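You operate a simulated robot arm through the tools that you are given. There is no shell and no other tool.

You run a simulated robot arm. Do the job below in one go: nothing can be reset, and whatever is moved stays where it is left.

JOB
Fill the white jug to Half from the Lot 57 small tub and tip it into the steel bowl.
Fine: tub and jug go back; stand the bowl on the grey mat. Set down upright: what you pick out, white jug.

It is judged by the outcome, as a careful person would: the job done as asked, and still so three seconds after it is handed in. It fails if anything else is knocked over, pushed out of place, dropped, spilled or broken.

ROBOT AND FRAMES
A 7-joint arm with a two-finger parallel gripper, fixed in place. Base frame: the origin is at the foot of the arm, x ahead of it, y to its left, z up; the work surface is at about z = 84. Units: cm, rad, N and s.
Its first joint turns from -2.304 to 2.304 rad. Payload 3.91 kg.
The TCP is the grasp point between the finger pads, 3 cm short of the fingertips. In the tool frame z runs along the fingers and y along their closing line. The gripper opens to 11 cm. The fingers are 2 cm wide and 1 cm thick; the gripper's body (4.8 by 11.2 cm) begins 5.5 cm behind the TCP.
Orientation is that of the tool frame in the base frame, as a unit quaternion [x, y, z, w]. With the fingers straight down and closing along the base's y, the tool's x points along the base's -x, its y along +y and its z along -z.

CONTROLS
- The arm moves only by the tool nudge_tool. Its argument "deltas" is a list of rows, each a list of 6 numbers: the shift along the base's x, y, z in cm, then the turn, a rotation vector about the base's x, y, z in rad. In form: [[x, y, z, ax, ay, az], ...]. A call has 1 to 20 rows; each row is the pose to reach, as a shift and turn from the pose commanded when the call began. "grip" is the opening, from 0 (shut) to 1 (fully open), set as the call begins (left out, the last holds). Rows are played at 5 a second. More than 5 cm and 0.15 rad between two rows, or a gripper value outside its range, and nothing of the call is played. A pose out of reach is approached as far as the arm can. The call stops where the force on the tool passes 40 N (or 10 N more than at its start, if that is more) or the arm is blocked; 0.2 s more then pass. The fingers move at their own pace (about 10.8 cm/s each) and stop on an object; they squeeze with about 34 N. The grip force told is the motor's: it shows also when the fingers shut on nothing. Time passes only in rows, and 0.2 s behind the last, so rows that repeat a pose let the fingers close. It gives the time, the measured TCP pose, the force on the tool (base axes), the opening and the grip force at its end, in the units of the frame above (readings bear some noise), with the torque about the TCP (base axes, N m) and any sound that the robot's microphone picked up, and new pictures: "pictures" is both (left out), scene, wrist or none.
- Cameras (640 x 400 px; columns grow to the right, rows downward): "scene" is fixed at [39.88, 50.12, 157.61]; the picture's right is [0.91, 0.41, 0.00], its down [0.40, -0.88, -0.27] and it looks along [-0.11, 0.25, -0.96] (base axes); focal length 225 px, centre (320, 200). "wrist" rides on the gripper at [7.2, 1.7, -10.3] in the tool frame; the picture's right is [-0.23, 0.97, 0.00], its down [-0.76, -0.18, -0.62] and it looks along [-0.61, -0.14, 0.78] (tool axes); focal length 222 px, centre (320, 200). There is no depth. A picture from a camera that has moved, and an enlarged one, comes with that camera's place and axes in the base frame and with its lens.
- zoom(camera, box): a new picture of the part [left, top, right, bottom] of that camera's present view, enlarged. No time passes.
- finish_job(): hands the job in; it is judged then, once.

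Places have to be worked out from the pictures, the camera data and where the tool is seen. Open the gripper and draw the arm clear of the work before you hand the job in, unless the task says otherwise.

The tools are called after ">>>" by a JSON object that holds its "method" and its "body". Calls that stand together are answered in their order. nudge_tool: Moves the arm, as the interface text tells. Its arguments: {"type":"object","properties":{"deltas":{"type":"array","items":{"type":"array","items":{"type":"number"}}},"grip":{"type":"number"},"pictures":{"type":"string","enum":["both","scene","wrist","none"]}},"required":["deltas"]} The other tools are called the same way: zoom (camera, box) takes an enlarged picture of a part of a camera's view; finish_job () hands the job in.

At the start:

```text
time_s: 0.0
tool_pos: [22.72, 47.75, 125.45]
tool_rot: [-0.001, 1.0, -0.001, 0.0]
contact_force: [-0.6, 0.3, 0.7]
ft_torque: [0.02, 0.0, 0.0]
grip_width: 11.01
grip_force: 0.0
```

scene: 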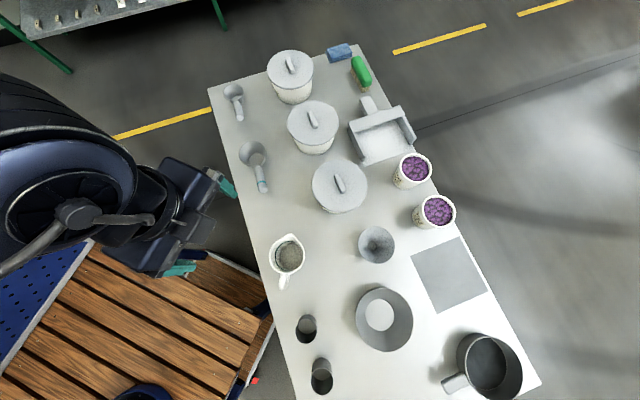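
wrist: 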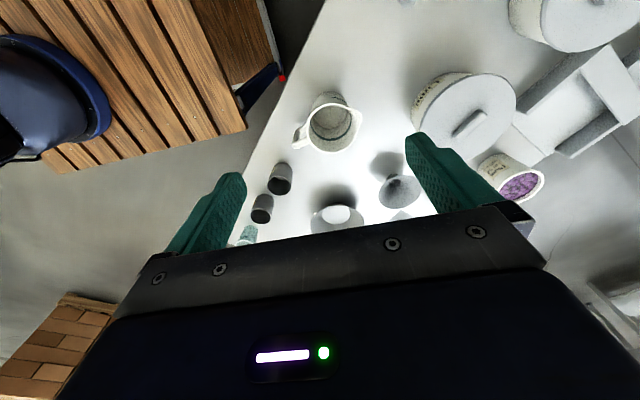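

I'll look closely at the scene first: the jug, the tubs and their labels, the bowl and the mat.

>>> {"method": "zoom", "body": {"camera": "scene", "box": [240, 220, 340, 300]}}

>>> {"method": "zoom", "body": {"camera": "scene", "box": [380, 140, 480, 240]}}

>>> {"method": "zoom", "body": {"camera": "scene", "box": [250, 40, 380, 220]}}

>>> {"method": "zoom", "body": {"camera": "scene", "box": [280, 220, 540, 400]}}

>>> {"method": "zoom", "body": {"camera": "wrist", "box": [280, 60, 560, 240]}}

```text
5.00 times, centred on (290, 260) of scene
camera zoom: at [39.88, 50.12, 157.61], right [0.91, 0.41, 0.0], down [0.4, -0.88, -0.27], along [-0.11, 0.25, -0.96], focal length 1124 px, centre (470, -100)
```

zoom: 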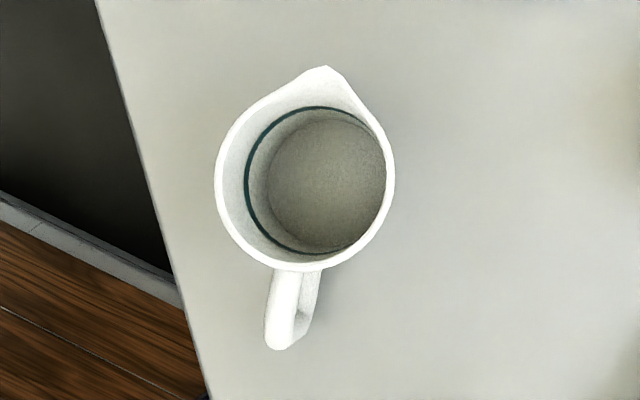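

```text
4.00 times, centred on (430, 190) of scene
camera zoom: at [39.88, 50.12, 157.61], right [0.91, 0.41, 0.0], down [0.4, -0.88, -0.27], along [-0.11, 0.25, -0.96], focal length 899 px, centre (-120, 240)
```

zoom: 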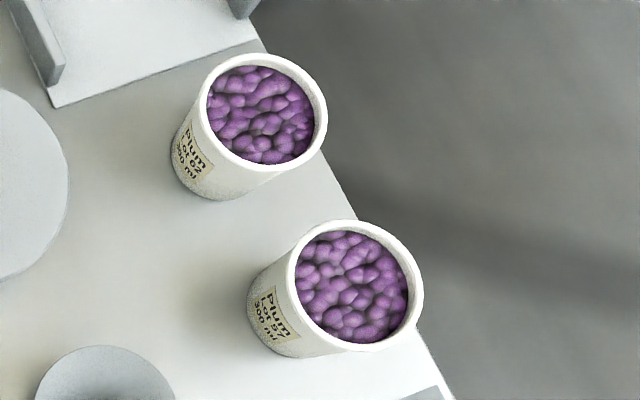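

```text
2.22 times, centred on (315, 130) of scene
camera zoom: at [39.88, 50.12, 157.61], right [0.91, 0.41, 0.0], down [0.4, -0.88, -0.27], along [-0.11, 0.25, -0.96], focal length 500 px, centre (331, 356)
```

zoom: 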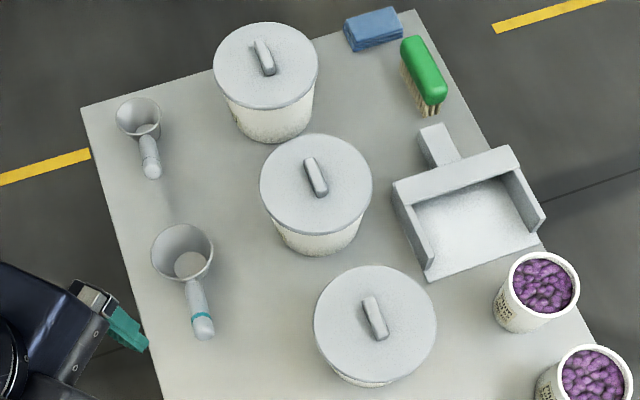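

```text
2.22 times, centred on (410, 310) of scene
camera zoom: at [39.88, 50.12, 157.61], right [0.91, 0.41, 0.0], down [0.4, -0.88, -0.27], along [-0.11, 0.25, -0.96], focal length 500 px, centre (120, -44)
```

zoom: 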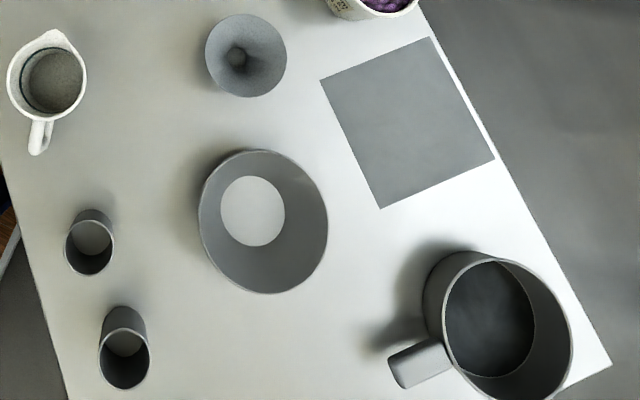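

```text
2.22 times, centred on (420, 150) of wrist
camera zoom: at [15.43, 49.54, 135.84], right [0.23, 0.97, 0.0], down [0.76, -0.18, 0.62], along [0.61, -0.14, -0.78], focal length 494 px, centre (98, 311)
```

zoom: 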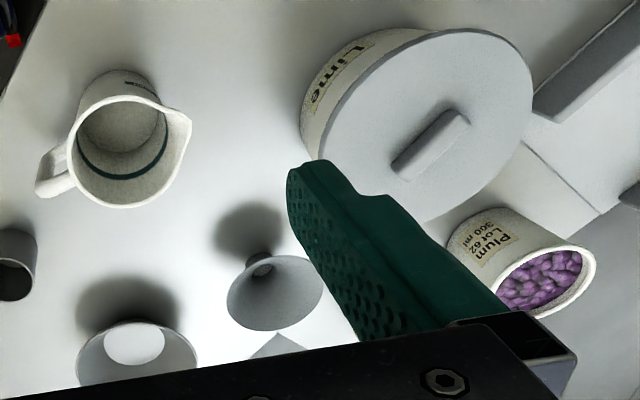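

Next I'll zoom in further to read the jug marks, the tub labels, and anything written on the other vessels.

>>> {"method": "zoom", "body": {"camera": "wrist", "box": [285, 80, 375, 160]}}

>>> {"method": "zoom", "body": {"camera": "wrist", "box": [400, 60, 640, 220]}}

>>> {"method": "zoom", "body": {"camera": "scene", "box": [405, 185, 465, 235]}}

>>> {"method": "zoom", "body": {"camera": "scene", "box": [340, 275, 430, 360]}}

>>> {"method": "zoom", "body": {"camera": "scene", "box": [260, 225, 315, 300]}}

```text
5.00 times, centred on (330, 120) of wrist
camera zoom: at [15.43, 49.54, 135.84], right [0.23, 0.97, 0.0], down [0.76, -0.18, 0.62], along [0.61, -0.14, -0.78], focal length 1111 px, centre (270, 600)
```

zoom: 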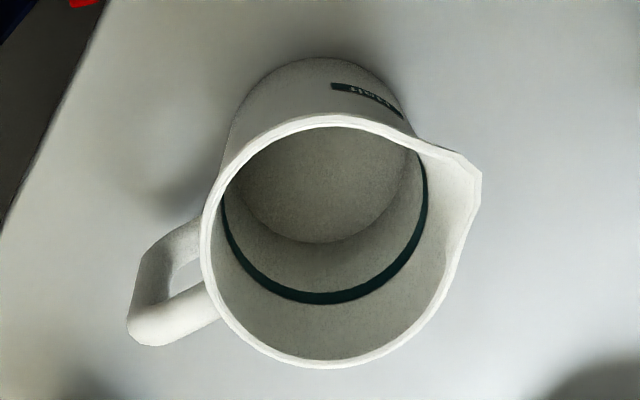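

```text
2.50 times, centred on (520, 140) of wrist
camera zoom: at [15.43, 49.54, 135.84], right [0.23, 0.97, 0.0], down [0.76, -0.18, 0.62], along [0.61, -0.14, -0.78], focal length 555 px, centre (-180, 350)
```

zoom: 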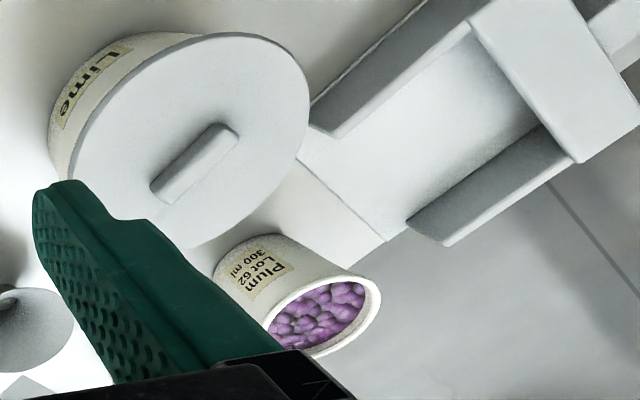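

```text
8.00 times, centred on (435, 210) of scene
camera zoom: at [39.88, 50.12, 157.61], right [0.91, 0.41, 0.0], down [0.4, -0.88, -0.27], along [-0.11, 0.25, -0.96], focal length 1798 px, centre (-600, 120)
```

zoom: 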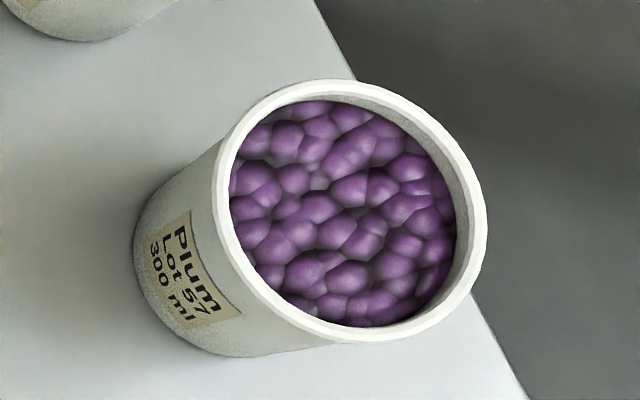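

```text
4.71 times, centred on (385, 318) of scene
camera zoom: at [39.88, 50.12, 157.61], right [0.91, 0.41, 0.0], down [0.4, -0.88, -0.27], along [-0.11, 0.25, -0.96], focal length 1058 px, centre (14, -353)
```

zoom: 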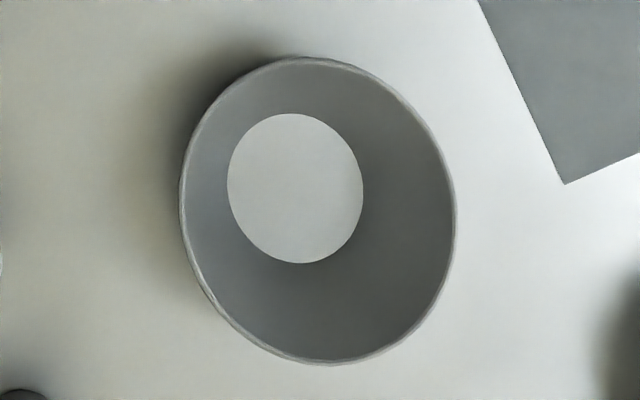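

```text
5.33 times, centred on (288, 262) of scene
camera zoom: at [39.88, 50.12, 157.61], right [0.91, 0.41, 0.0], down [0.4, -0.88, -0.27], along [-0.11, 0.25, -0.96], focal length 1199 px, centre (493, -133)
```

zoom: 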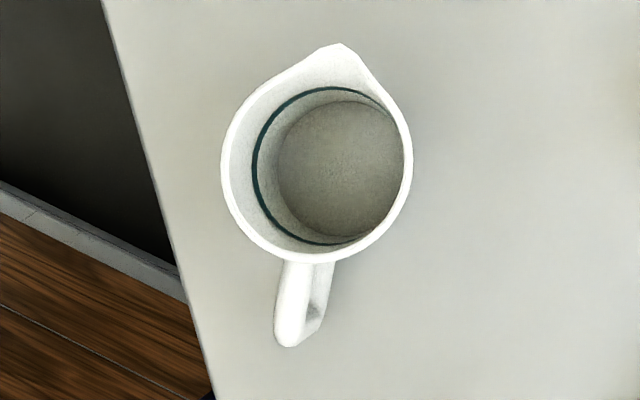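

The jug has a single ring, labelled on the outside, and Lot 57 is the tub at about (65, 77). The bowl is at about (62, 44) with its rim near z 89.5, and the mat centre is about (77.6, 63.8). I plan to stand the empty bowl on the mat first, so I'm moving above the bowl to refine its position.

>>> {"method": "nudge_tool", "body": {"deltas": [[2.9, -1.1, -0.5, 0, 0, -0.096], [5.8, -2.2, -1, 0, 0, -0.192], [8.7, -3.3, -1.5, 0, 0, -0.288], [11.6, -4.4, -2, 0, 0, -0.384], [14.5, -5.5, -3, 0, 0, -0.48], [17.4, -6.6, -4, 0, 0, -0.576], [20.3, -7.7, -5, 0, 0, -0.672], [23.2, -8.8, -6, 0, 0, -0.768], [26.1, -9.9, -7, 0, 0, -0.864], [29, -11, -8, 0, 0, -0.96]]}}

```text
time_s: 2.2
tool_pos: [51.54, 36.89, 117.34]
tool_rot: [0.462, 0.887, 0.001, 0.0]
contact_force: [-0.3, -0.5, 1.0]
ft_torque: [-0.02, 0.0, 0.0]
grip_width: 11.01
grip_force: 0.1
camera wrist: at [48.76, 43.85, 127.68], right [0.93, 0.37, 0.0], down [0.29, -0.73, 0.62], along [0.23, -0.58, -0.78], focal length 222 px, centre (320, 200)
```

scene: 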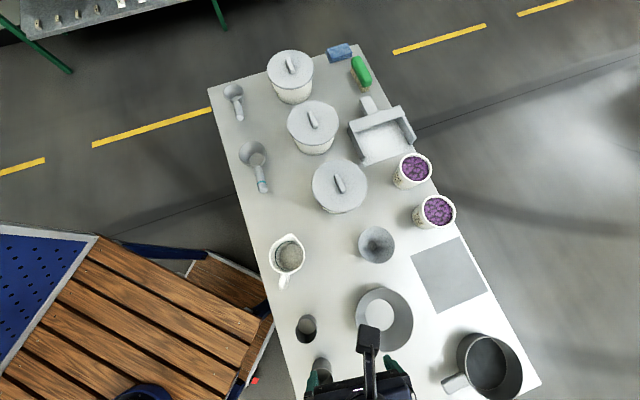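
wrist: 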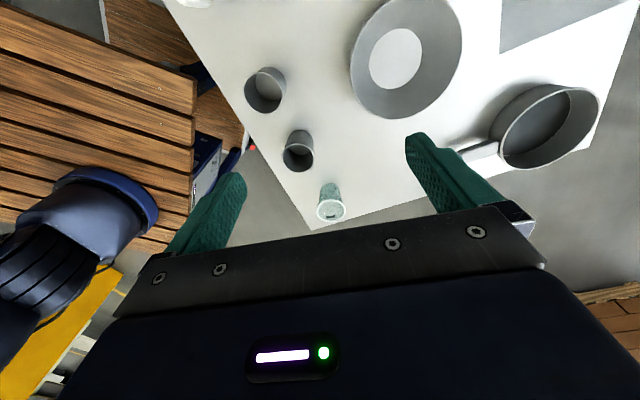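

The wrist view puts the bowl at about (62.2, 44.1), which agrees with the scene. I'll take it by the near wall at azimuth 18° to stay clear of the cup, so I yaw first and then tilt to line up with the wall slope.

>>> {"method": "nudge_tool", "body": {"deltas": [[-0.4, 1.2, -2.5, 0, 0, -0.1], [-0.8, 2.4, -5, 0, 0, -0.2], [-1.2, 3.55, -7.45, 0, 0, -0.297]], "grip": 0.3, "pictures": "none"}}

>>> {"method": "nudge_tool", "body": {"deltas": [[0, 0, 0, 0.0371, -0.1141, 0], [0, 0, -2, 0.0742, -0.2282, 0], [0, 0, -5, 0.1112, -0.3424, 0], [0, 0, -8, 0.1483, -0.4565, 0], [0, 0, -11, 0.1854, -0.5706, 0], [0, 0, -13, 0.1854, -0.5706, 0]]}}

```text
time_s: 3.0
tool_pos: [50.34, 40.41, 110.04]
tool_rot: [0.588, 0.809, 0.001, -0.001]
contact_force: [0.9, 0.0, 0.7]
ft_torque: [-0.03, 0.02, 0.02]
grip_width: 3.29
grip_force: 0.1
```

```text
time_s: 4.6
tool_pos: [54.08, 37.41, 96.98]
tool_rot: [0.591, 0.75, 0.233, 0.183]
contact_force: [-0.9, 0.2, -0.7]
ft_torque: [-0.04, -0.07, -0.02]
grip_width: 3.26
grip_force: 0.0
stopped in row 6: the arm was blocked; the commanded pose is now the measured one
camera wrist: at [48.0, 43.47, 106.53], right [0.83, -0.03, 0.55], down [-0.3, -0.86, 0.41], along [0.46, -0.51, -0.72], focal length 222 px, centre (320, 200)
```

scene: 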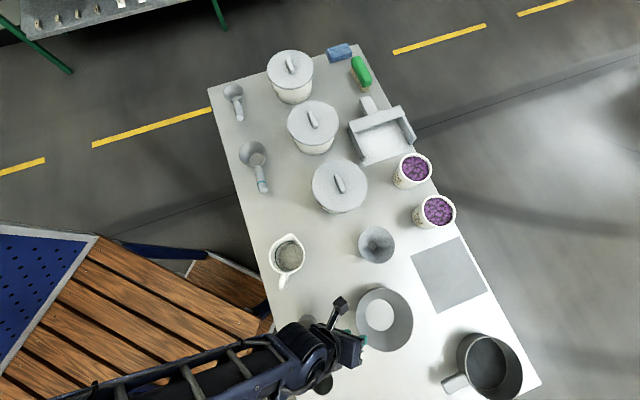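
wrist: 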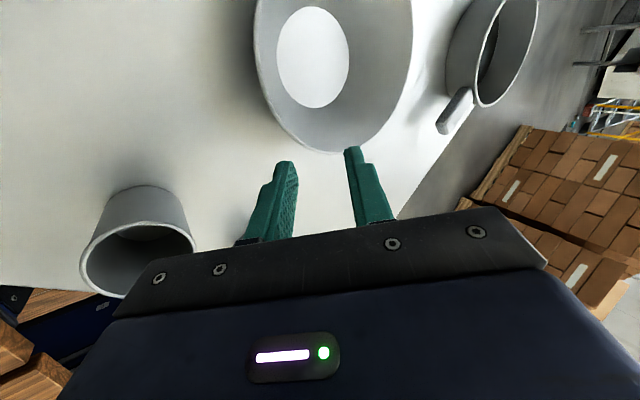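

The arm stopped about 4.6 cm off the commanded spot with almost no contact force. Before moving again I'll check whether a link is near a cup or a joint limit is more likely.

>>> {"method": "zoom", "body": {"camera": "scene", "box": [240, 270, 440, 400]}}

>>> {"method": "zoom", "body": {"camera": "wrist", "box": [60, 0, 460, 300]}}

```text
3.08 times, centred on (340, 335) of scene
camera zoom: at [39.88, 50.12, 157.61], right [0.91, 0.41, 0.0], down [0.4, -0.88, -0.27], along [-0.11, 0.25, -0.96], focal length 692 px, centre (258, -215)
```

zoom: 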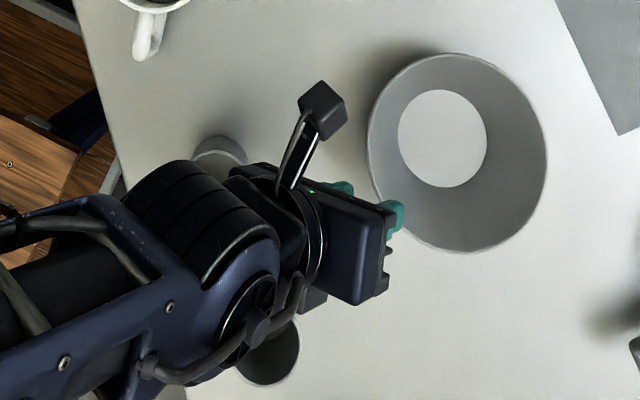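

```text
1.33 times, centred on (260, 150) of wrist
camera zoom: at [48.0, 43.47, 106.53], right [0.83, -0.03, 0.55], down [-0.3, -0.86, 0.41], along [0.46, -0.51, -0.72], focal length 296 px, centre (400, 267)
```

zoom: 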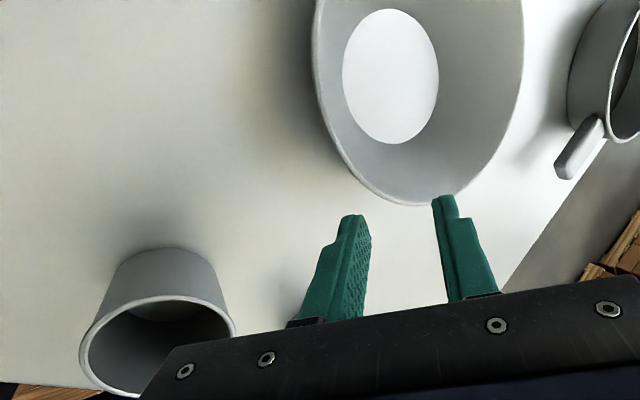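

Cup and bowl are untouched, and the orientation was nearly reached, so this looks like a joint limit from tilting outward this close to the base. I'll back up, straighten, and come in with the hand turned round and the tilt more sideways.

>>> {"method": "nudge_tool", "body": {"deltas": [[0, 0, 3, 0, 0, 0], [0, 0, 6, -0.028, 0.117, 0], [0, 1, 9, -0.056, 0.233, 0], [0, 2, 12, -0.085, 0.35, 0], [0, 3, 15, -0.113, 0.466, 0], [0, 4, 17, -0.141, 0.583, 0], [0, 4, 17, -0.141, 0.583, 0]], "pictures": "none"}}

```text
time_s: 6.2
tool_pos: [53.82, 41.37, 114.1]
tool_rot: [0.617, 0.787, 0.0, -0.001]
contact_force: [-0.5, 0.2, 0.6]
ft_torque: [-0.02, 0.0, 0.06]
grip_width: 3.29
grip_force: 0.0
```

The tool is upright again. Now I yaw about +2.55 rad, back through the wrist's neutral direction, so the closing line points along azimuth 160°.

>>> {"method": "nudge_tool", "body": {"deltas": [[0, 0, 0, 0, 0, 0.142], [0, 0, 0, 0, 0, 0.284], [0, 0, 0, 0, 0, 0.426], [0, 1, 0, 0, 0, 0.568], [0, 2, 0, 0, 0, 0.71], [0, 3, 0, 0, 0, 0.852], [0, 4, 0, 0, 0, 0.994], [0, 5, 0, 0, 0, 1.136], [0, 5.6, 0, 0, 0, 1.278], [-1, 5.6, 0, 0, 0, 1.42], [-2, 5.6, 0, 0, 0, 1.562], [-2.8, 5.6, 0, 0, 0, 1.704], [-2.8, 5.6, 0, 0, 0, 1.846], [-2.8, 5.6, 0, 0, 0, 1.988], [-2.8, 5.6, 0, 0, 0, 2.13], [-2.8, 5.6, 0, 0, 0, 2.272], [-2.8, 5.6, 0, 0, 0, 2.414], [-2.8, 5.6, 0, 0, 0, 2.55]], "pictures": "none"}}

>>> {"method": "nudge_tool", "body": {"deltas": [[0, 0, -1, -0.041, -0.113, 0], [0, 0, -3, -0.082, -0.226, 0], [0, 0, -5, -0.123, -0.338, 0], [0, 0, -7, -0.164, -0.451, 0], [0, 0, -9, -0.205, -0.564, 0], [0, 0, -9, -0.205, -0.564, 0]]}}

```text
time_s: 10.0
tool_pos: [51.28, 47.2, 114.13]
tool_rot: [-0.574, 0.819, -0.001, -0.001]
contact_force: [-0.2, 0.1, 1.3]
ft_torque: [0.0, -0.02, 0.03]
grip_width: 3.32
grip_force: 0.0
```

```text
time_s: 11.4
tool_pos: [51.26, 47.15, 105.09]
tool_rot: [-0.546, 0.784, -0.243, 0.169]
contact_force: [-0.7, 0.0, -0.8]
ft_torque: [0.0, 0.04, 0.02]
grip_width: 3.3
grip_force: 0.1
camera wrist: at [41.94, 42.96, 112.61], right [-0.68, 0.49, -0.55], down [0.07, 0.79, 0.62], along [0.73, 0.38, -0.57], focal length 222 px, centre (320, 200)
```

scene: 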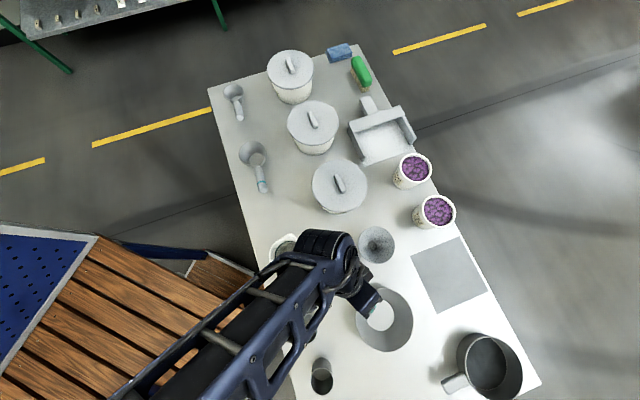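
wrist: 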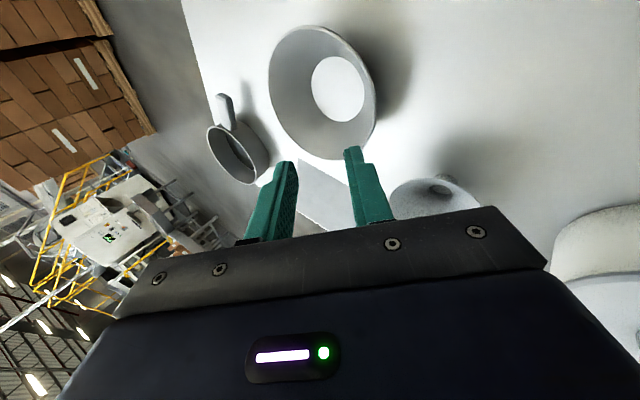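

The turned-round orientation was reached cleanly. I'll descend to about 6 cm short of the rim along the wall line and look again.

>>> {"method": "nudge_tool", "body": {"deltas": [[0.15, 0.3, -3.5, 0, 0, 0], [0.3, 0.6, -7, 0, 0, 0], [0.46, 0.92, -10.5, 0, 0, 0], [0.46, 0.92, -10.5, 0, 0, 0]]}}

```text
time_s: 12.4
tool_pos: [51.41, 47.99, 94.56]
tool_rot: [-0.547, 0.783, -0.242, 0.169]
contact_force: [0.3, -0.1, 0.0]
ft_torque: [0.02, -0.05, 0.01]
grip_width: 3.28
grip_force: 0.0
camera wrist: at [42.16, 43.69, 102.16], right [-0.68, 0.49, -0.55], down [0.07, 0.79, 0.62], along [0.73, 0.38, -0.57], focal length 222 px, centre (320, 200)
```

scene: 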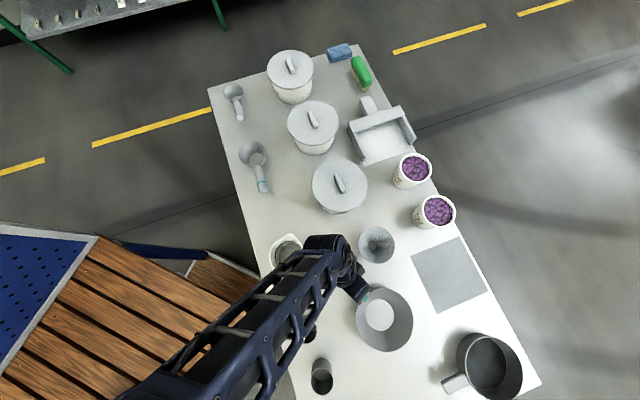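
wrist: 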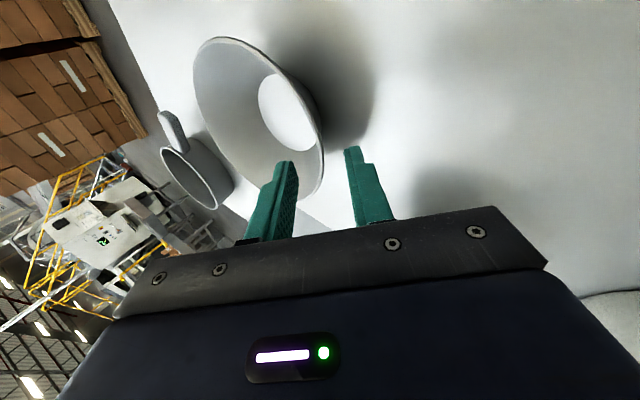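

The rim sits right between the fingers in the wrist view, matching my estimate. I advance 6 cm along the wall line, still open.

>>> {"method": "nudge_tool", "body": {"deltas": [[0.8, -0.3, -1.24, 0, 0, 0], [1.6, -0.6, -2.48, 0, 0, 0], [2.4, -0.9, -3.71, 0, 0, 0], [3.18, -1.18, -4.95, 0, 0, 0], [3.18, -1.18, -4.95, 0, 0, 0]]}}

```text
time_s: 13.6
tool_pos: [54.8, 46.84, 89.42]
tool_rot: [-0.547, 0.783, -0.242, 0.168]
contact_force: [-0.3, -0.4, 0.2]
ft_torque: [-0.03, 0.0, -0.03]
grip_width: 3.28
grip_force: 0.0
camera wrist: at [45.56, 42.64, 97.0], right [-0.68, 0.49, -0.55], down [0.07, 0.79, 0.61], along [0.73, 0.38, -0.57], focal length 222 px, centre (320, 200)
```

scene: 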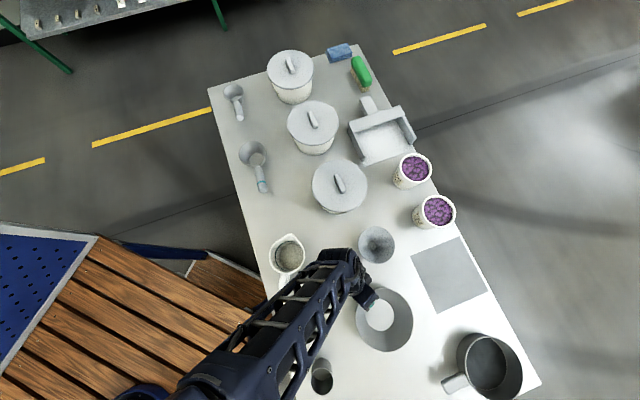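
wrist: 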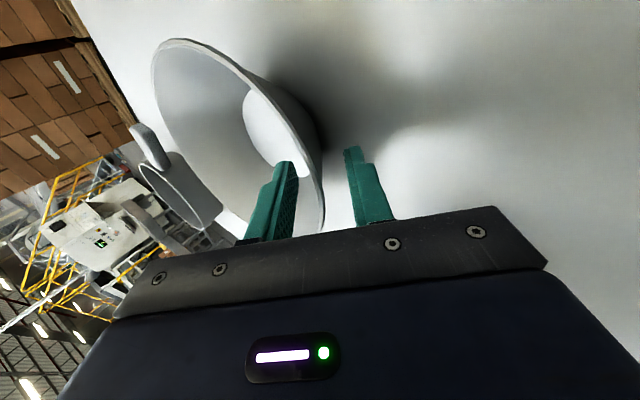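

The wall is between the fingers with the inner finger inside the bowl. I go in another 0.8 cm and close.

>>> {"method": "nudge_tool", "body": {"deltas": [[0.42, -0.16, -0.66, 0, 0, 0], [0.42, -0.16, -0.66, 0, 0, 0]], "pictures": "none"}}

>>> {"method": "nudge_tool", "body": {"deltas": [[0, 0, 0, 0, 0, 0], [0, 0, 0, 0, 0, 0], [0, 0, 0, 0, 0, 0], [0, 0, 0, 0, 0, 0]], "grip": 0}}

```text
time_s: 14.2
tool_pos: [55.23, 46.71, 88.75]
tool_rot: [-0.547, 0.783, -0.241, 0.169]
contact_force: [-0.4, 0.2, -0.4]
ft_torque: [0.0, 0.01, 0.01]
grip_width: 3.3
grip_force: 0.2
```

```text
time_s: 15.2
tool_pos: [55.34, 46.71, 89.06]
tool_rot: [-0.547, 0.783, -0.242, 0.169]
contact_force: [8.1, 1.5, 26.9]
ft_torque: [0.62, -1.54, -0.07]
grip_width: 0.44
grip_force: 34.1
camera wrist: at [46.0, 42.44, 96.45], right [-0.68, 0.49, -0.55], down [0.07, 0.78, 0.62], along [0.73, 0.38, -0.56], focal length 222 px, centre (320, 200)
```

scene: 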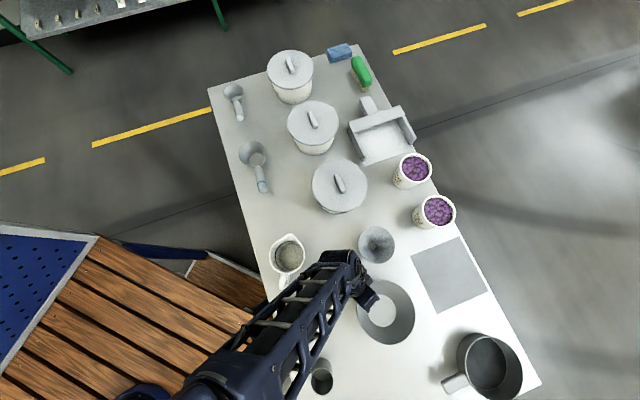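
wrist: 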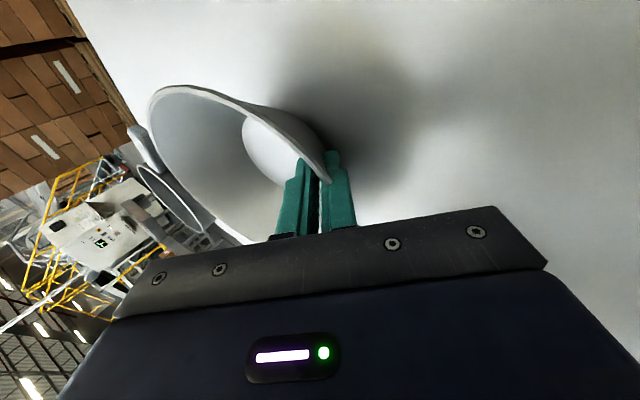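

The wall is gripped at 0.44 cm, and the upward reaction suggests the bowl is being pressed on the table by a slight angle mismatch. I'll lift a little and check how it hangs.

>>> {"method": "nudge_tool", "body": {"deltas": [[0, 0, 0.5, 0, 0, 0], [0, 0, 1, 0, 0, 0], [0, 0, 2, 0, 0, 0], [0, 0, 3, 0, 0, 0], [0, 0, 3, 0, 0, 0]]}}

>>> {"method": "zoom", "body": {"camera": "scene", "box": [330, 260, 430, 360]}}

>>> {"method": "zoom", "body": {"camera": "wrist", "box": [120, 40, 420, 260]}}

```text
time_s: 16.4
tool_pos: [55.32, 46.72, 91.84]
tool_rot: [-0.547, 0.784, -0.242, 0.17]
contact_force: [0.5, -0.3, -2.2]
ft_torque: [0.05, 0.09, -0.03]
grip_width: 0.23
grip_force: 34.4
camera wrist: at [45.95, 42.48, 99.39], right [-0.68, 0.49, -0.55], down [0.07, 0.79, 0.61], along [0.73, 0.38, -0.57], focal length 222 px, centre (320, 200)
```

scene: 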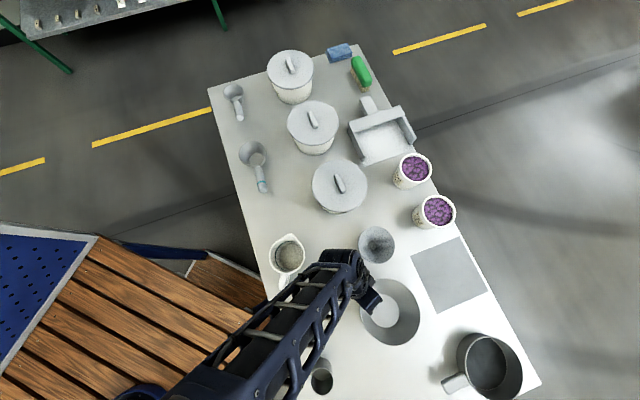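
wrist: 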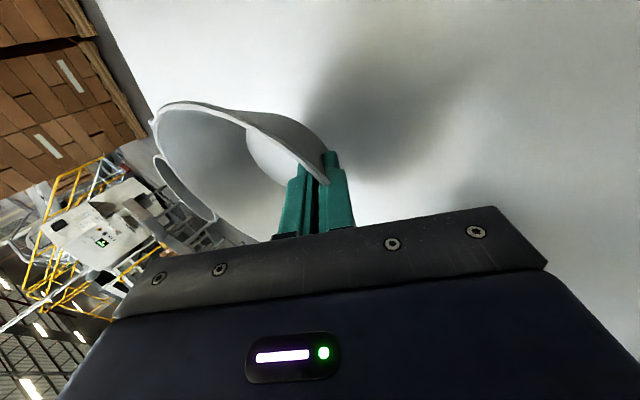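

```text
4.00 times, centred on (380, 310) of scene
camera zoom: at [39.88, 50.12, 157.61], right [0.91, 0.41, 0.0], down [0.4, -0.88, -0.27], along [-0.11, 0.25, -0.96], focal length 899 px, centre (80, -240)
```

zoom: 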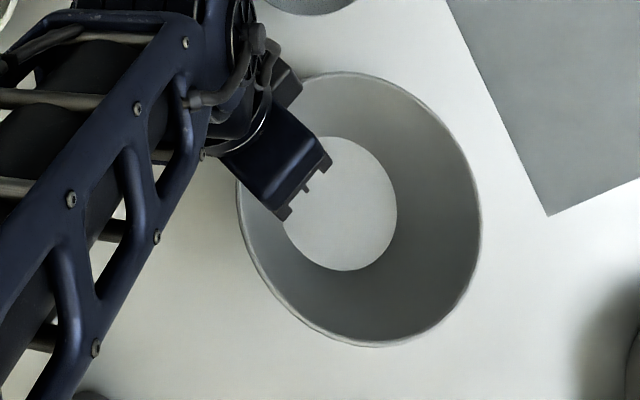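

```text
1.82 times, centred on (270, 150) of wrist
camera zoom: at [45.95, 42.48, 99.39], right [-0.68, 0.49, -0.55], down [0.07, 0.79, 0.61], along [0.73, 0.38, -0.57], focal length 404 px, centre (411, 291)
```

zoom: 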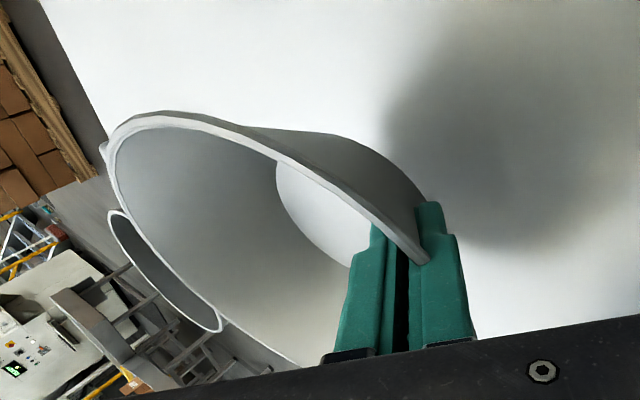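

The bowl has shifted to about (62.3, 46.3) and hangs with its far side roughly 13° up, so the wall is steeper than my finger tilt. I'll reduce the tilt by about 0.22 rad to level the bowl and look again.

>>> {"method": "nudge_tool", "body": {"deltas": [[0, 0, 0.5, 0.039, 0.108, 0], [0, 0, 1, 0.077, 0.21, 0], [0, 0, 1, 0.077, 0.21, 0], [0, 0, 1, 0.077, 0.21, 0]]}}

>>> {"method": "zoom", "body": {"camera": "wrist", "box": [120, 40, 420, 260]}}

>>> {"method": "zoom", "body": {"camera": "scene", "box": [330, 260, 430, 360]}}

```text
time_s: 17.4
tool_pos: [55.23, 46.45, 92.91]
tool_rot: [-0.562, 0.806, -0.153, 0.107]
contact_force: [0.0, -0.4, -2.0]
ft_torque: [0.04, 0.06, 0.0]
grip_width: 0.2
grip_force: 33.9
camera wrist: at [47.7, 41.78, 101.8], right [-0.77, 0.53, -0.36], down [0.2, 0.74, 0.64], along [0.6, 0.43, -0.68], focal length 222 px, centre (320, 200)
```

scene: 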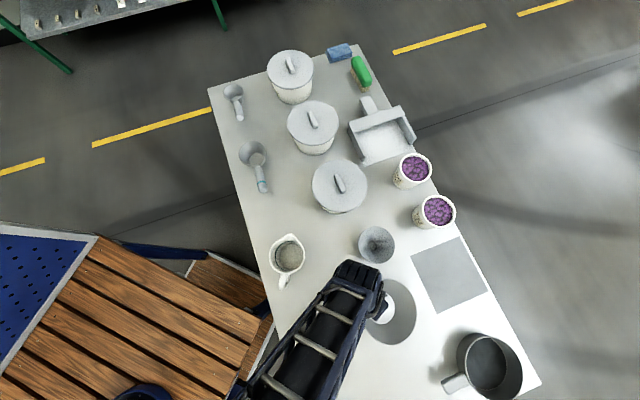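
wrist: 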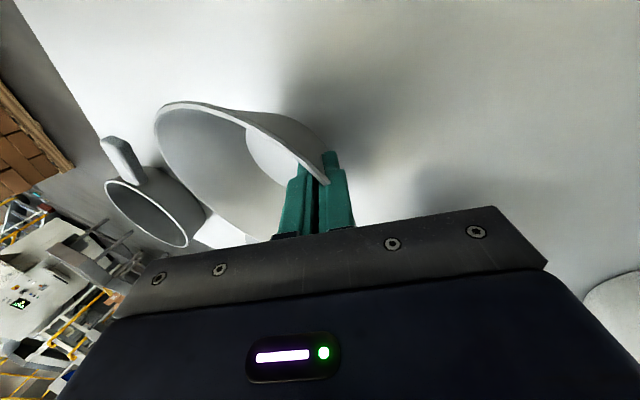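

```text
1.82 times, centred on (270, 150) of wrist
camera zoom: at [47.7, 41.78, 101.8], right [-0.77, 0.53, -0.36], down [0.2, 0.74, 0.64], along [0.6, 0.43, -0.68], focal length 404 px, centre (411, 291)
```

zoom: 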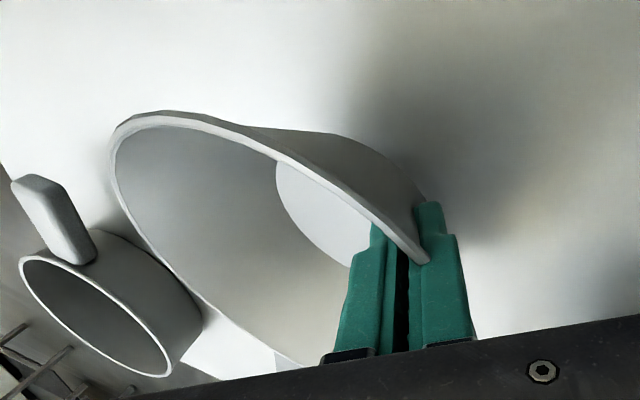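

```text
4.00 times, centred on (380, 310) of scene
camera zoom: at [39.88, 50.12, 157.61], right [0.91, 0.41, 0.0], down [0.4, -0.88, -0.27], along [-0.11, 0.25, -0.96], focal length 899 px, centre (80, -240)
```

zoom: 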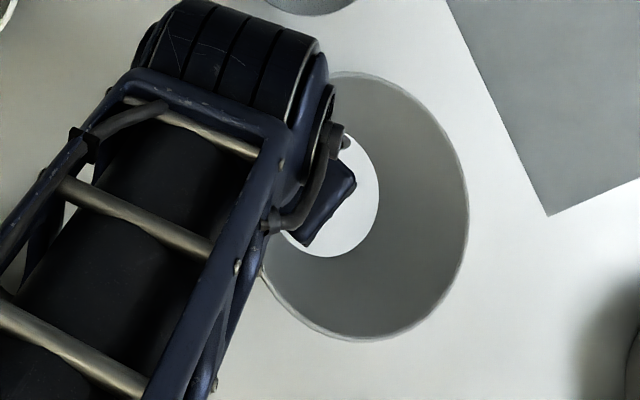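

The bowl now hangs level and steady, with its centre around (63.7, 46.2). I'll raise it 5 cm and carry it slowly to over the mat.

>>> {"method": "nudge_tool", "body": {"deltas": [[0, 0, 1.2, 0, 0, 0], [0, 0, 2.5, 0, 0, 0], [0, 0, 3.8, 0, 0, 0], [0, 0, 5, 0, 0, 0], [1, 1.3, 5, 0, 0, 0], [2, 2.6, 5, 0, 0, 0], [3.1, 4.1, 5, 0, 0, 0], [4.2, 5.5, 5, 0, 0, 0], [5.3, 7, 5, 0, 0, 0], [6.4, 8.4, 5, 0, 0, 0], [7.5, 9.9, 5, 0, 0, 0], [8.6, 11.3, 5, 0, 0, 0], [9.7, 12.8, 5, 0, 0, 0], [10.7, 14.1, 5, 0, 0, 0], [11.6, 15.3, 5, 0, 0, 0], [12.4, 16.3, 5, 0, 0, 0], [12.4, 16.3, 5, 0, 0, 0]]}}

```text
time_s: 21.0
tool_pos: [67.53, 62.94, 98.02]
tool_rot: [-0.562, 0.806, -0.153, 0.107]
contact_force: [-0.3, 1.2, -1.7]
ft_torque: [0.01, 0.06, 0.01]
grip_width: 0.19
grip_force: 33.7
camera wrist: at [60.04, 58.08, 106.89], right [-0.77, 0.53, -0.36], down [0.2, 0.74, 0.64], along [0.6, 0.43, -0.68], focal length 222 px, centre (320, 200)
```

scene: 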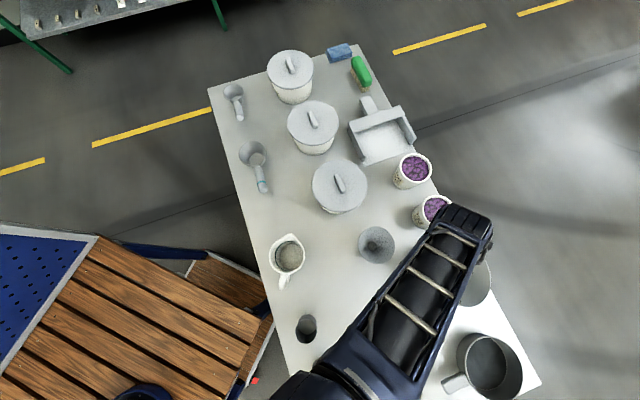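
wrist: 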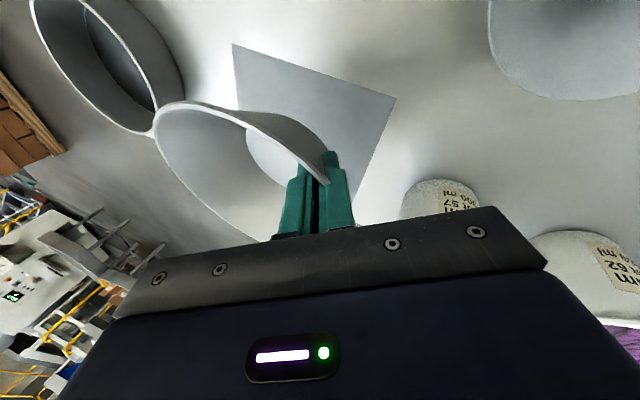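

The bowl is held level, with its base around (76, 62.4), well inside the mat (65–90, 51–76 corners). I lower it gently in steps.

>>> {"method": "nudge_tool", "body": {"deltas": [[0, 0, -1.2, 0, 0, 0], [0, 0, -2.4, 0, 0, 0], [0, 0, -3.6, 0, 0, 0], [0, 0, -4.6, 0, 0, 0], [0, 0, -4.6, 0, 0, 0]], "pictures": "wrist"}}

```text
time_s: 22.2
tool_pos: [67.7, 62.98, 93.28]
tool_rot: [-0.562, 0.805, -0.153, 0.107]
contact_force: [0.4, 0.5, -1.4]
ft_torque: [0.02, 0.08, -0.02]
grip_width: 0.23
grip_force: 34.4
camera wrist: at [60.12, 58.09, 102.25], right [-0.77, 0.53, -0.36], down [0.2, 0.74, 0.64], along [0.6, 0.43, -0.68], focal length 222 px, centre (320, 200)
```

wrist: 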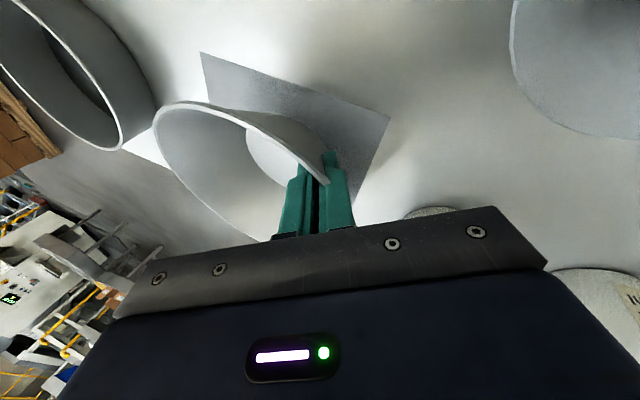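

There's no contact yet and the tub is about 7 cm from the hand. I continue lowering in fine steps.

>>> {"method": "nudge_tool", "body": {"deltas": [[0, 0, -0.3, 0, 0, 0], [0, 0, -0.6, 0, 0, 0], [0, 0, -0.9, 0, 0, 0], [0, 0, -0.9, 0, 0, 0]], "pictures": "none"}}

>>> {"method": "nudge_tool", "body": {"deltas": [[0, 0, -0.25, 0, 0, 0], [0, 0, -0.5, 0, 0, 0], [0, 0, -0.5, 0, 0, 0]], "pictures": "wrist"}}

```text
time_s: 23.2
tool_pos: [67.67, 63.0, 92.37]
tool_rot: [-0.562, 0.806, -0.153, 0.106]
contact_force: [0.1, 0.1, -2.2]
ft_torque: [0.01, 0.06, -0.03]
grip_width: 0.23
grip_force: 33.9
```

```text
time_s: 24.0
tool_pos: [67.64, 63.0, 91.99]
tool_rot: [-0.562, 0.806, -0.154, 0.107]
contact_force: [-0.3, -0.5, -1.3]
ft_torque: [0.02, 0.05, -0.01]
grip_width: 0.19
grip_force: 34.5
camera wrist: at [60.1, 58.08, 100.91], right [-0.77, 0.53, -0.36], down [0.2, 0.74, 0.64], along [0.6, 0.43, -0.68], focal length 222 px, centre (320, 200)
```

wrist: 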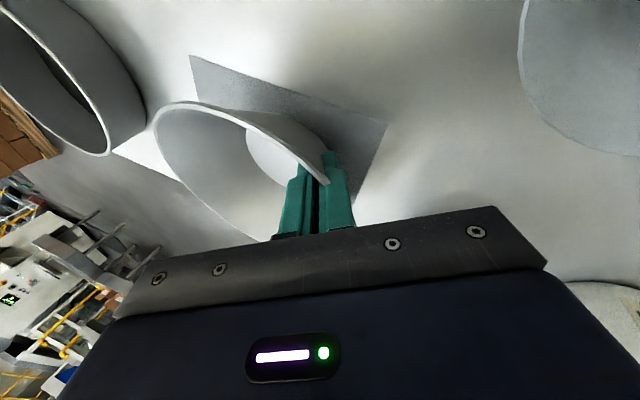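

There's still no contact, so I keep lowering in small steps.

>>> {"method": "nudge_tool", "body": {"deltas": [[0, 0, -0.3, 0, 0, 0], [0, 0, -0.6, 0, 0, 0], [0, 0, -0.9, 0, 0, 0], [0, 0, -0.9, 0, 0, 0]], "pictures": "none"}}

>>> {"method": "nudge_tool", "body": {"deltas": [[0, 0, -0.25, 0, 0, 0], [0, 0, -0.5, 0, 0, 0], [0, 0, -0.5, 0, 0, 0]], "pictures": "wrist"}}

```text
time_s: 25.0
tool_pos: [67.63, 62.92, 91.01]
tool_rot: [-0.562, 0.806, -0.153, 0.107]
contact_force: [-0.7, -0.2, -1.9]
ft_torque: [0.0, 0.07, 0.0]
grip_width: 0.19
grip_force: 34.1
```

```text
time_s: 25.8
tool_pos: [67.66, 63.04, 90.69]
tool_rot: [-0.562, 0.806, -0.153, 0.107]
contact_force: [-1.6, -0.6, 5.1]
ft_torque: [0.14, -0.34, 0.06]
grip_width: 0.21
grip_force: 33.8
camera wrist: at [60.15, 58.09, 99.58], right [-0.77, 0.53, -0.36], down [0.2, 0.74, 0.65], along [0.6, 0.43, -0.68], focal length 222 px, centre (320, 200)
```

wrist: 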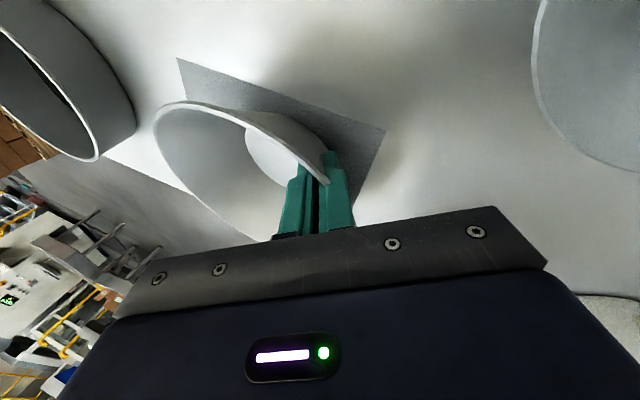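

Contact is about +5 N under the base, and the bowl looks level on the mat. I open the fingers gently to release it.

>>> {"method": "nudge_tool", "body": {"deltas": [[0, 0, 0, 0, 0, 0], [0, 0, 0, 0, 0, 0], [0, 0, 0, 0, 0, 0]], "grip": 0.25}}

```text
time_s: 26.6
tool_pos: [67.58, 63.03, 90.49]
tool_rot: [-0.562, 0.806, -0.153, 0.106]
contact_force: [0.1, -0.4, -0.6]
ft_torque: [0.05, 0.02, 0.0]
grip_width: 2.77
grip_force: 0.1
camera wrist: at [60.16, 58.08, 99.53], right [-0.77, 0.53, -0.36], down [0.2, 0.74, 0.64], along [0.6, 0.43, -0.68], focal length 222 px, centre (320, 200)
```

scene: 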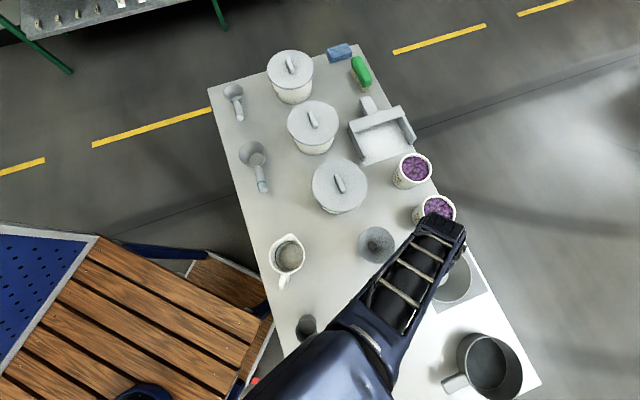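
wrist: 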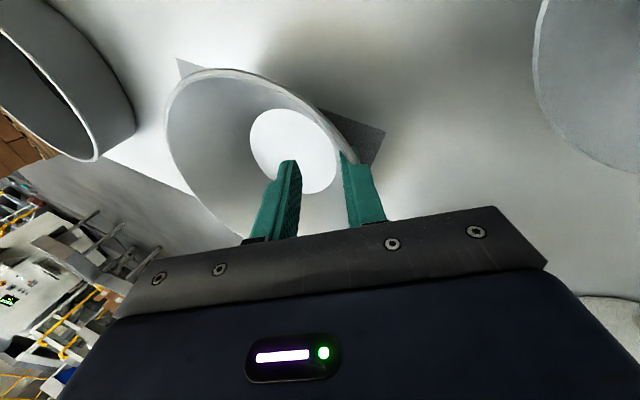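

The bowl settled flat on the mat. I retreat back along the finger direction and then up.

>>> {"method": "nudge_tool", "body": {"deltas": [[-0.38, 0.14, 0.92, 0, 0, 0], [-0.76, 0.28, 1.83, 0, 0, 0], [-1.5, 0.55, 3.66, 0, 0, 0], [-1.5, 0.55, 8, 0, 0, 0], [-3, 0, 12, 0, 0, 0], [-6, -2, 15, -0.02, 0.05, 0], [-10, -4, 17, -0.04, 0.11, 0], [-14, -6, 19, -0.06, 0.17, 0], [-18, -8, 20, -0.08, 0.22, 0], [-22, -10, 20, -0.125, 0.335, 0]]}}

>>> {"method": "zoom", "body": {"camera": "scene", "box": [380, 180, 520, 340]}}

```text
time_s: 28.8
tool_pos: [45.79, 52.74, 110.49]
tool_rot: [-0.586, 0.801, -0.108, -0.064]
contact_force: [0.7, 0.2, -0.4]
ft_torque: [-0.03, 0.02, 0.02]
grip_width: 2.76
grip_force: 0.1
camera wrist: at [41.71, 49.13, 121.93], right [-0.86, 0.49, -0.15], down [0.39, 0.81, 0.45], along [0.34, 0.33, -0.88], focal length 222 px, centre (320, 200)
```

scene: 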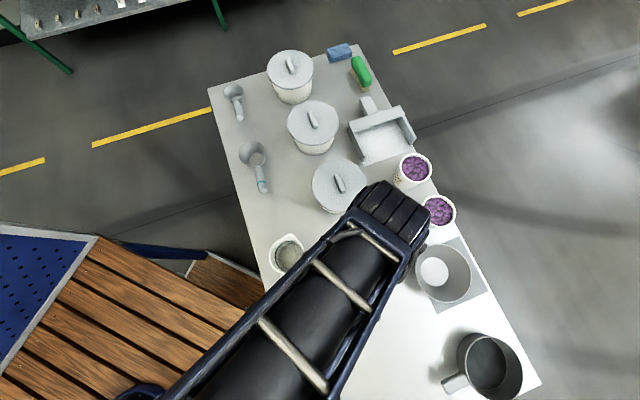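
wrist: 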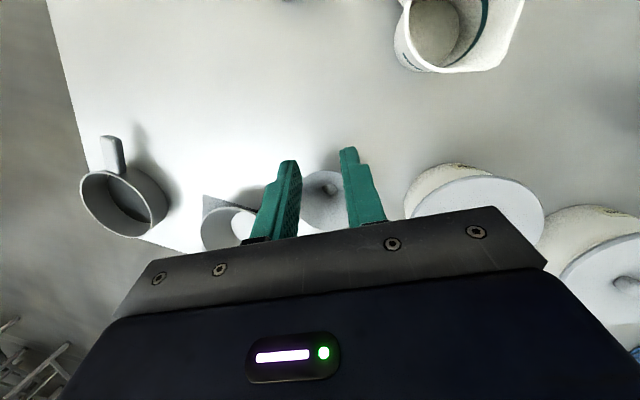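

```text
2.50 times, centred on (450, 260) of scene
camera zoom: at [39.88, 50.12, 157.61], right [0.91, 0.41, 0.0], down [0.4, -0.88, -0.27], along [-0.11, 0.25, -0.96], focal length 562 px, centre (-5, 50)
```

zoom: 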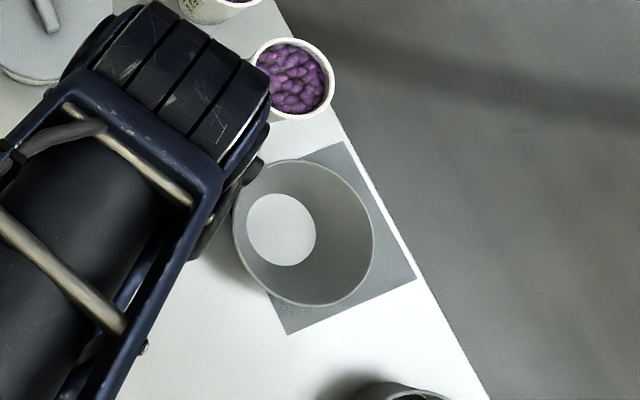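

The bowl is on the mat, but its base centre is about (73.3, 62.3), close to the near mat edge. While it's still empty I'll slide it about 2 cm outward by pressing closed fingertips against the inside of the far wall, low down.

>>> {"method": "nudge_tool", "body": {"deltas": [[3.5, 1.2, 0, 0.075, -0.037, 0.011], [7, 2.4, 0, 0.15, -0.075, 0.023], [10.5, 3.6, 0, 0.224, -0.112, 0.034], [14, 4.8, 0, 0.299, -0.149, 0.046], [17.5, 6, -1, 0.374, -0.186, 0.057], [21, 7.2, -2, 0.449, -0.224, 0.069], [24.5, 8.4, -4, 0.523, -0.261, 0.08], [27.8, 9.6, -7, 0.523, -0.261, 0.08], [27.8, 9.6, -11, 0.523, -0.261, 0.08], [27.8, 9.6, -11, 0.523, -0.261, 0.08]], "grip": 0}}

```text
time_s: 31.0
tool_pos: [73.58, 62.54, 99.52]
tool_rot: [-0.594, 0.779, 0.027, 0.197]
contact_force: [-0.7, 0.4, 1.2]
ft_torque: [-0.01, 0.04, -0.03]
grip_width: 0.01
grip_force: 34.4
camera wrist: at [67.51, 53.7, 106.22], right [-0.86, 0.49, -0.11], down [0.16, 0.47, 0.87], along [0.48, 0.73, -0.49], focal length 222 px, centre (320, 200)
```

scene: 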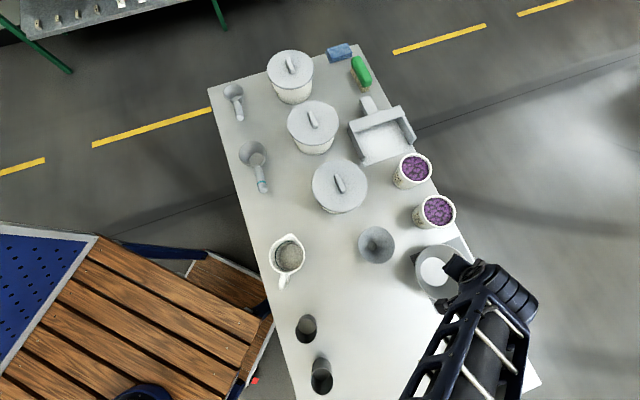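
wrist: 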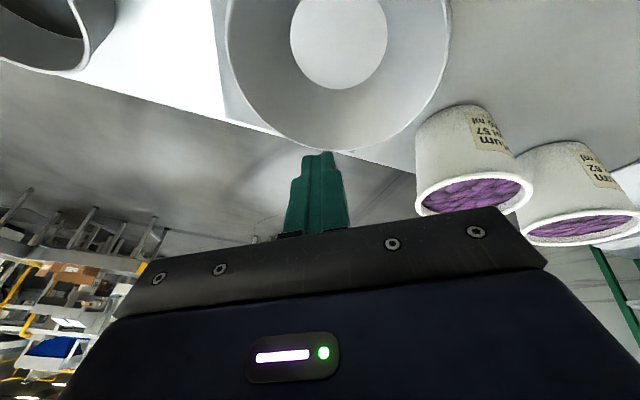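

The fingertips are above the bowl's middle. Lower until they're about 1.5 cm above its floor.

>>> {"method": "nudge_tool", "body": {"deltas": [[0, 0, -3, 0, 0, 0], [0, 0, -6, 0, 0, 0], [0, 0, -9, 0, 0, 0], [0, 0, -10.5, 0, 0, 0], [0, 0, -10.5, 0, 0, 0]], "pictures": "wrist"}}

```text
time_s: 32.2
tool_pos: [73.48, 62.71, 89.12]
tool_rot: [-0.595, 0.779, 0.026, 0.196]
contact_force: [-0.5, 0.6, -0.4]
ft_torque: [-0.01, 0.03, -0.01]
grip_width: 0.0
grip_force: 33.7
camera wrist: at [67.42, 53.84, 95.75], right [-0.86, 0.49, -0.11], down [0.16, 0.47, 0.87], along [0.48, 0.73, -0.49], focal length 222 px, centre (320, 200)
```

wrist: 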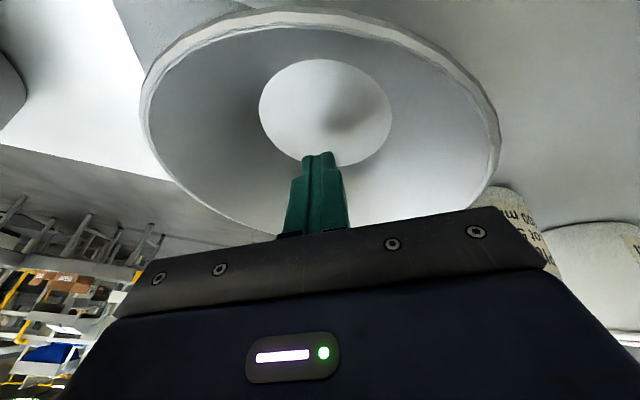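

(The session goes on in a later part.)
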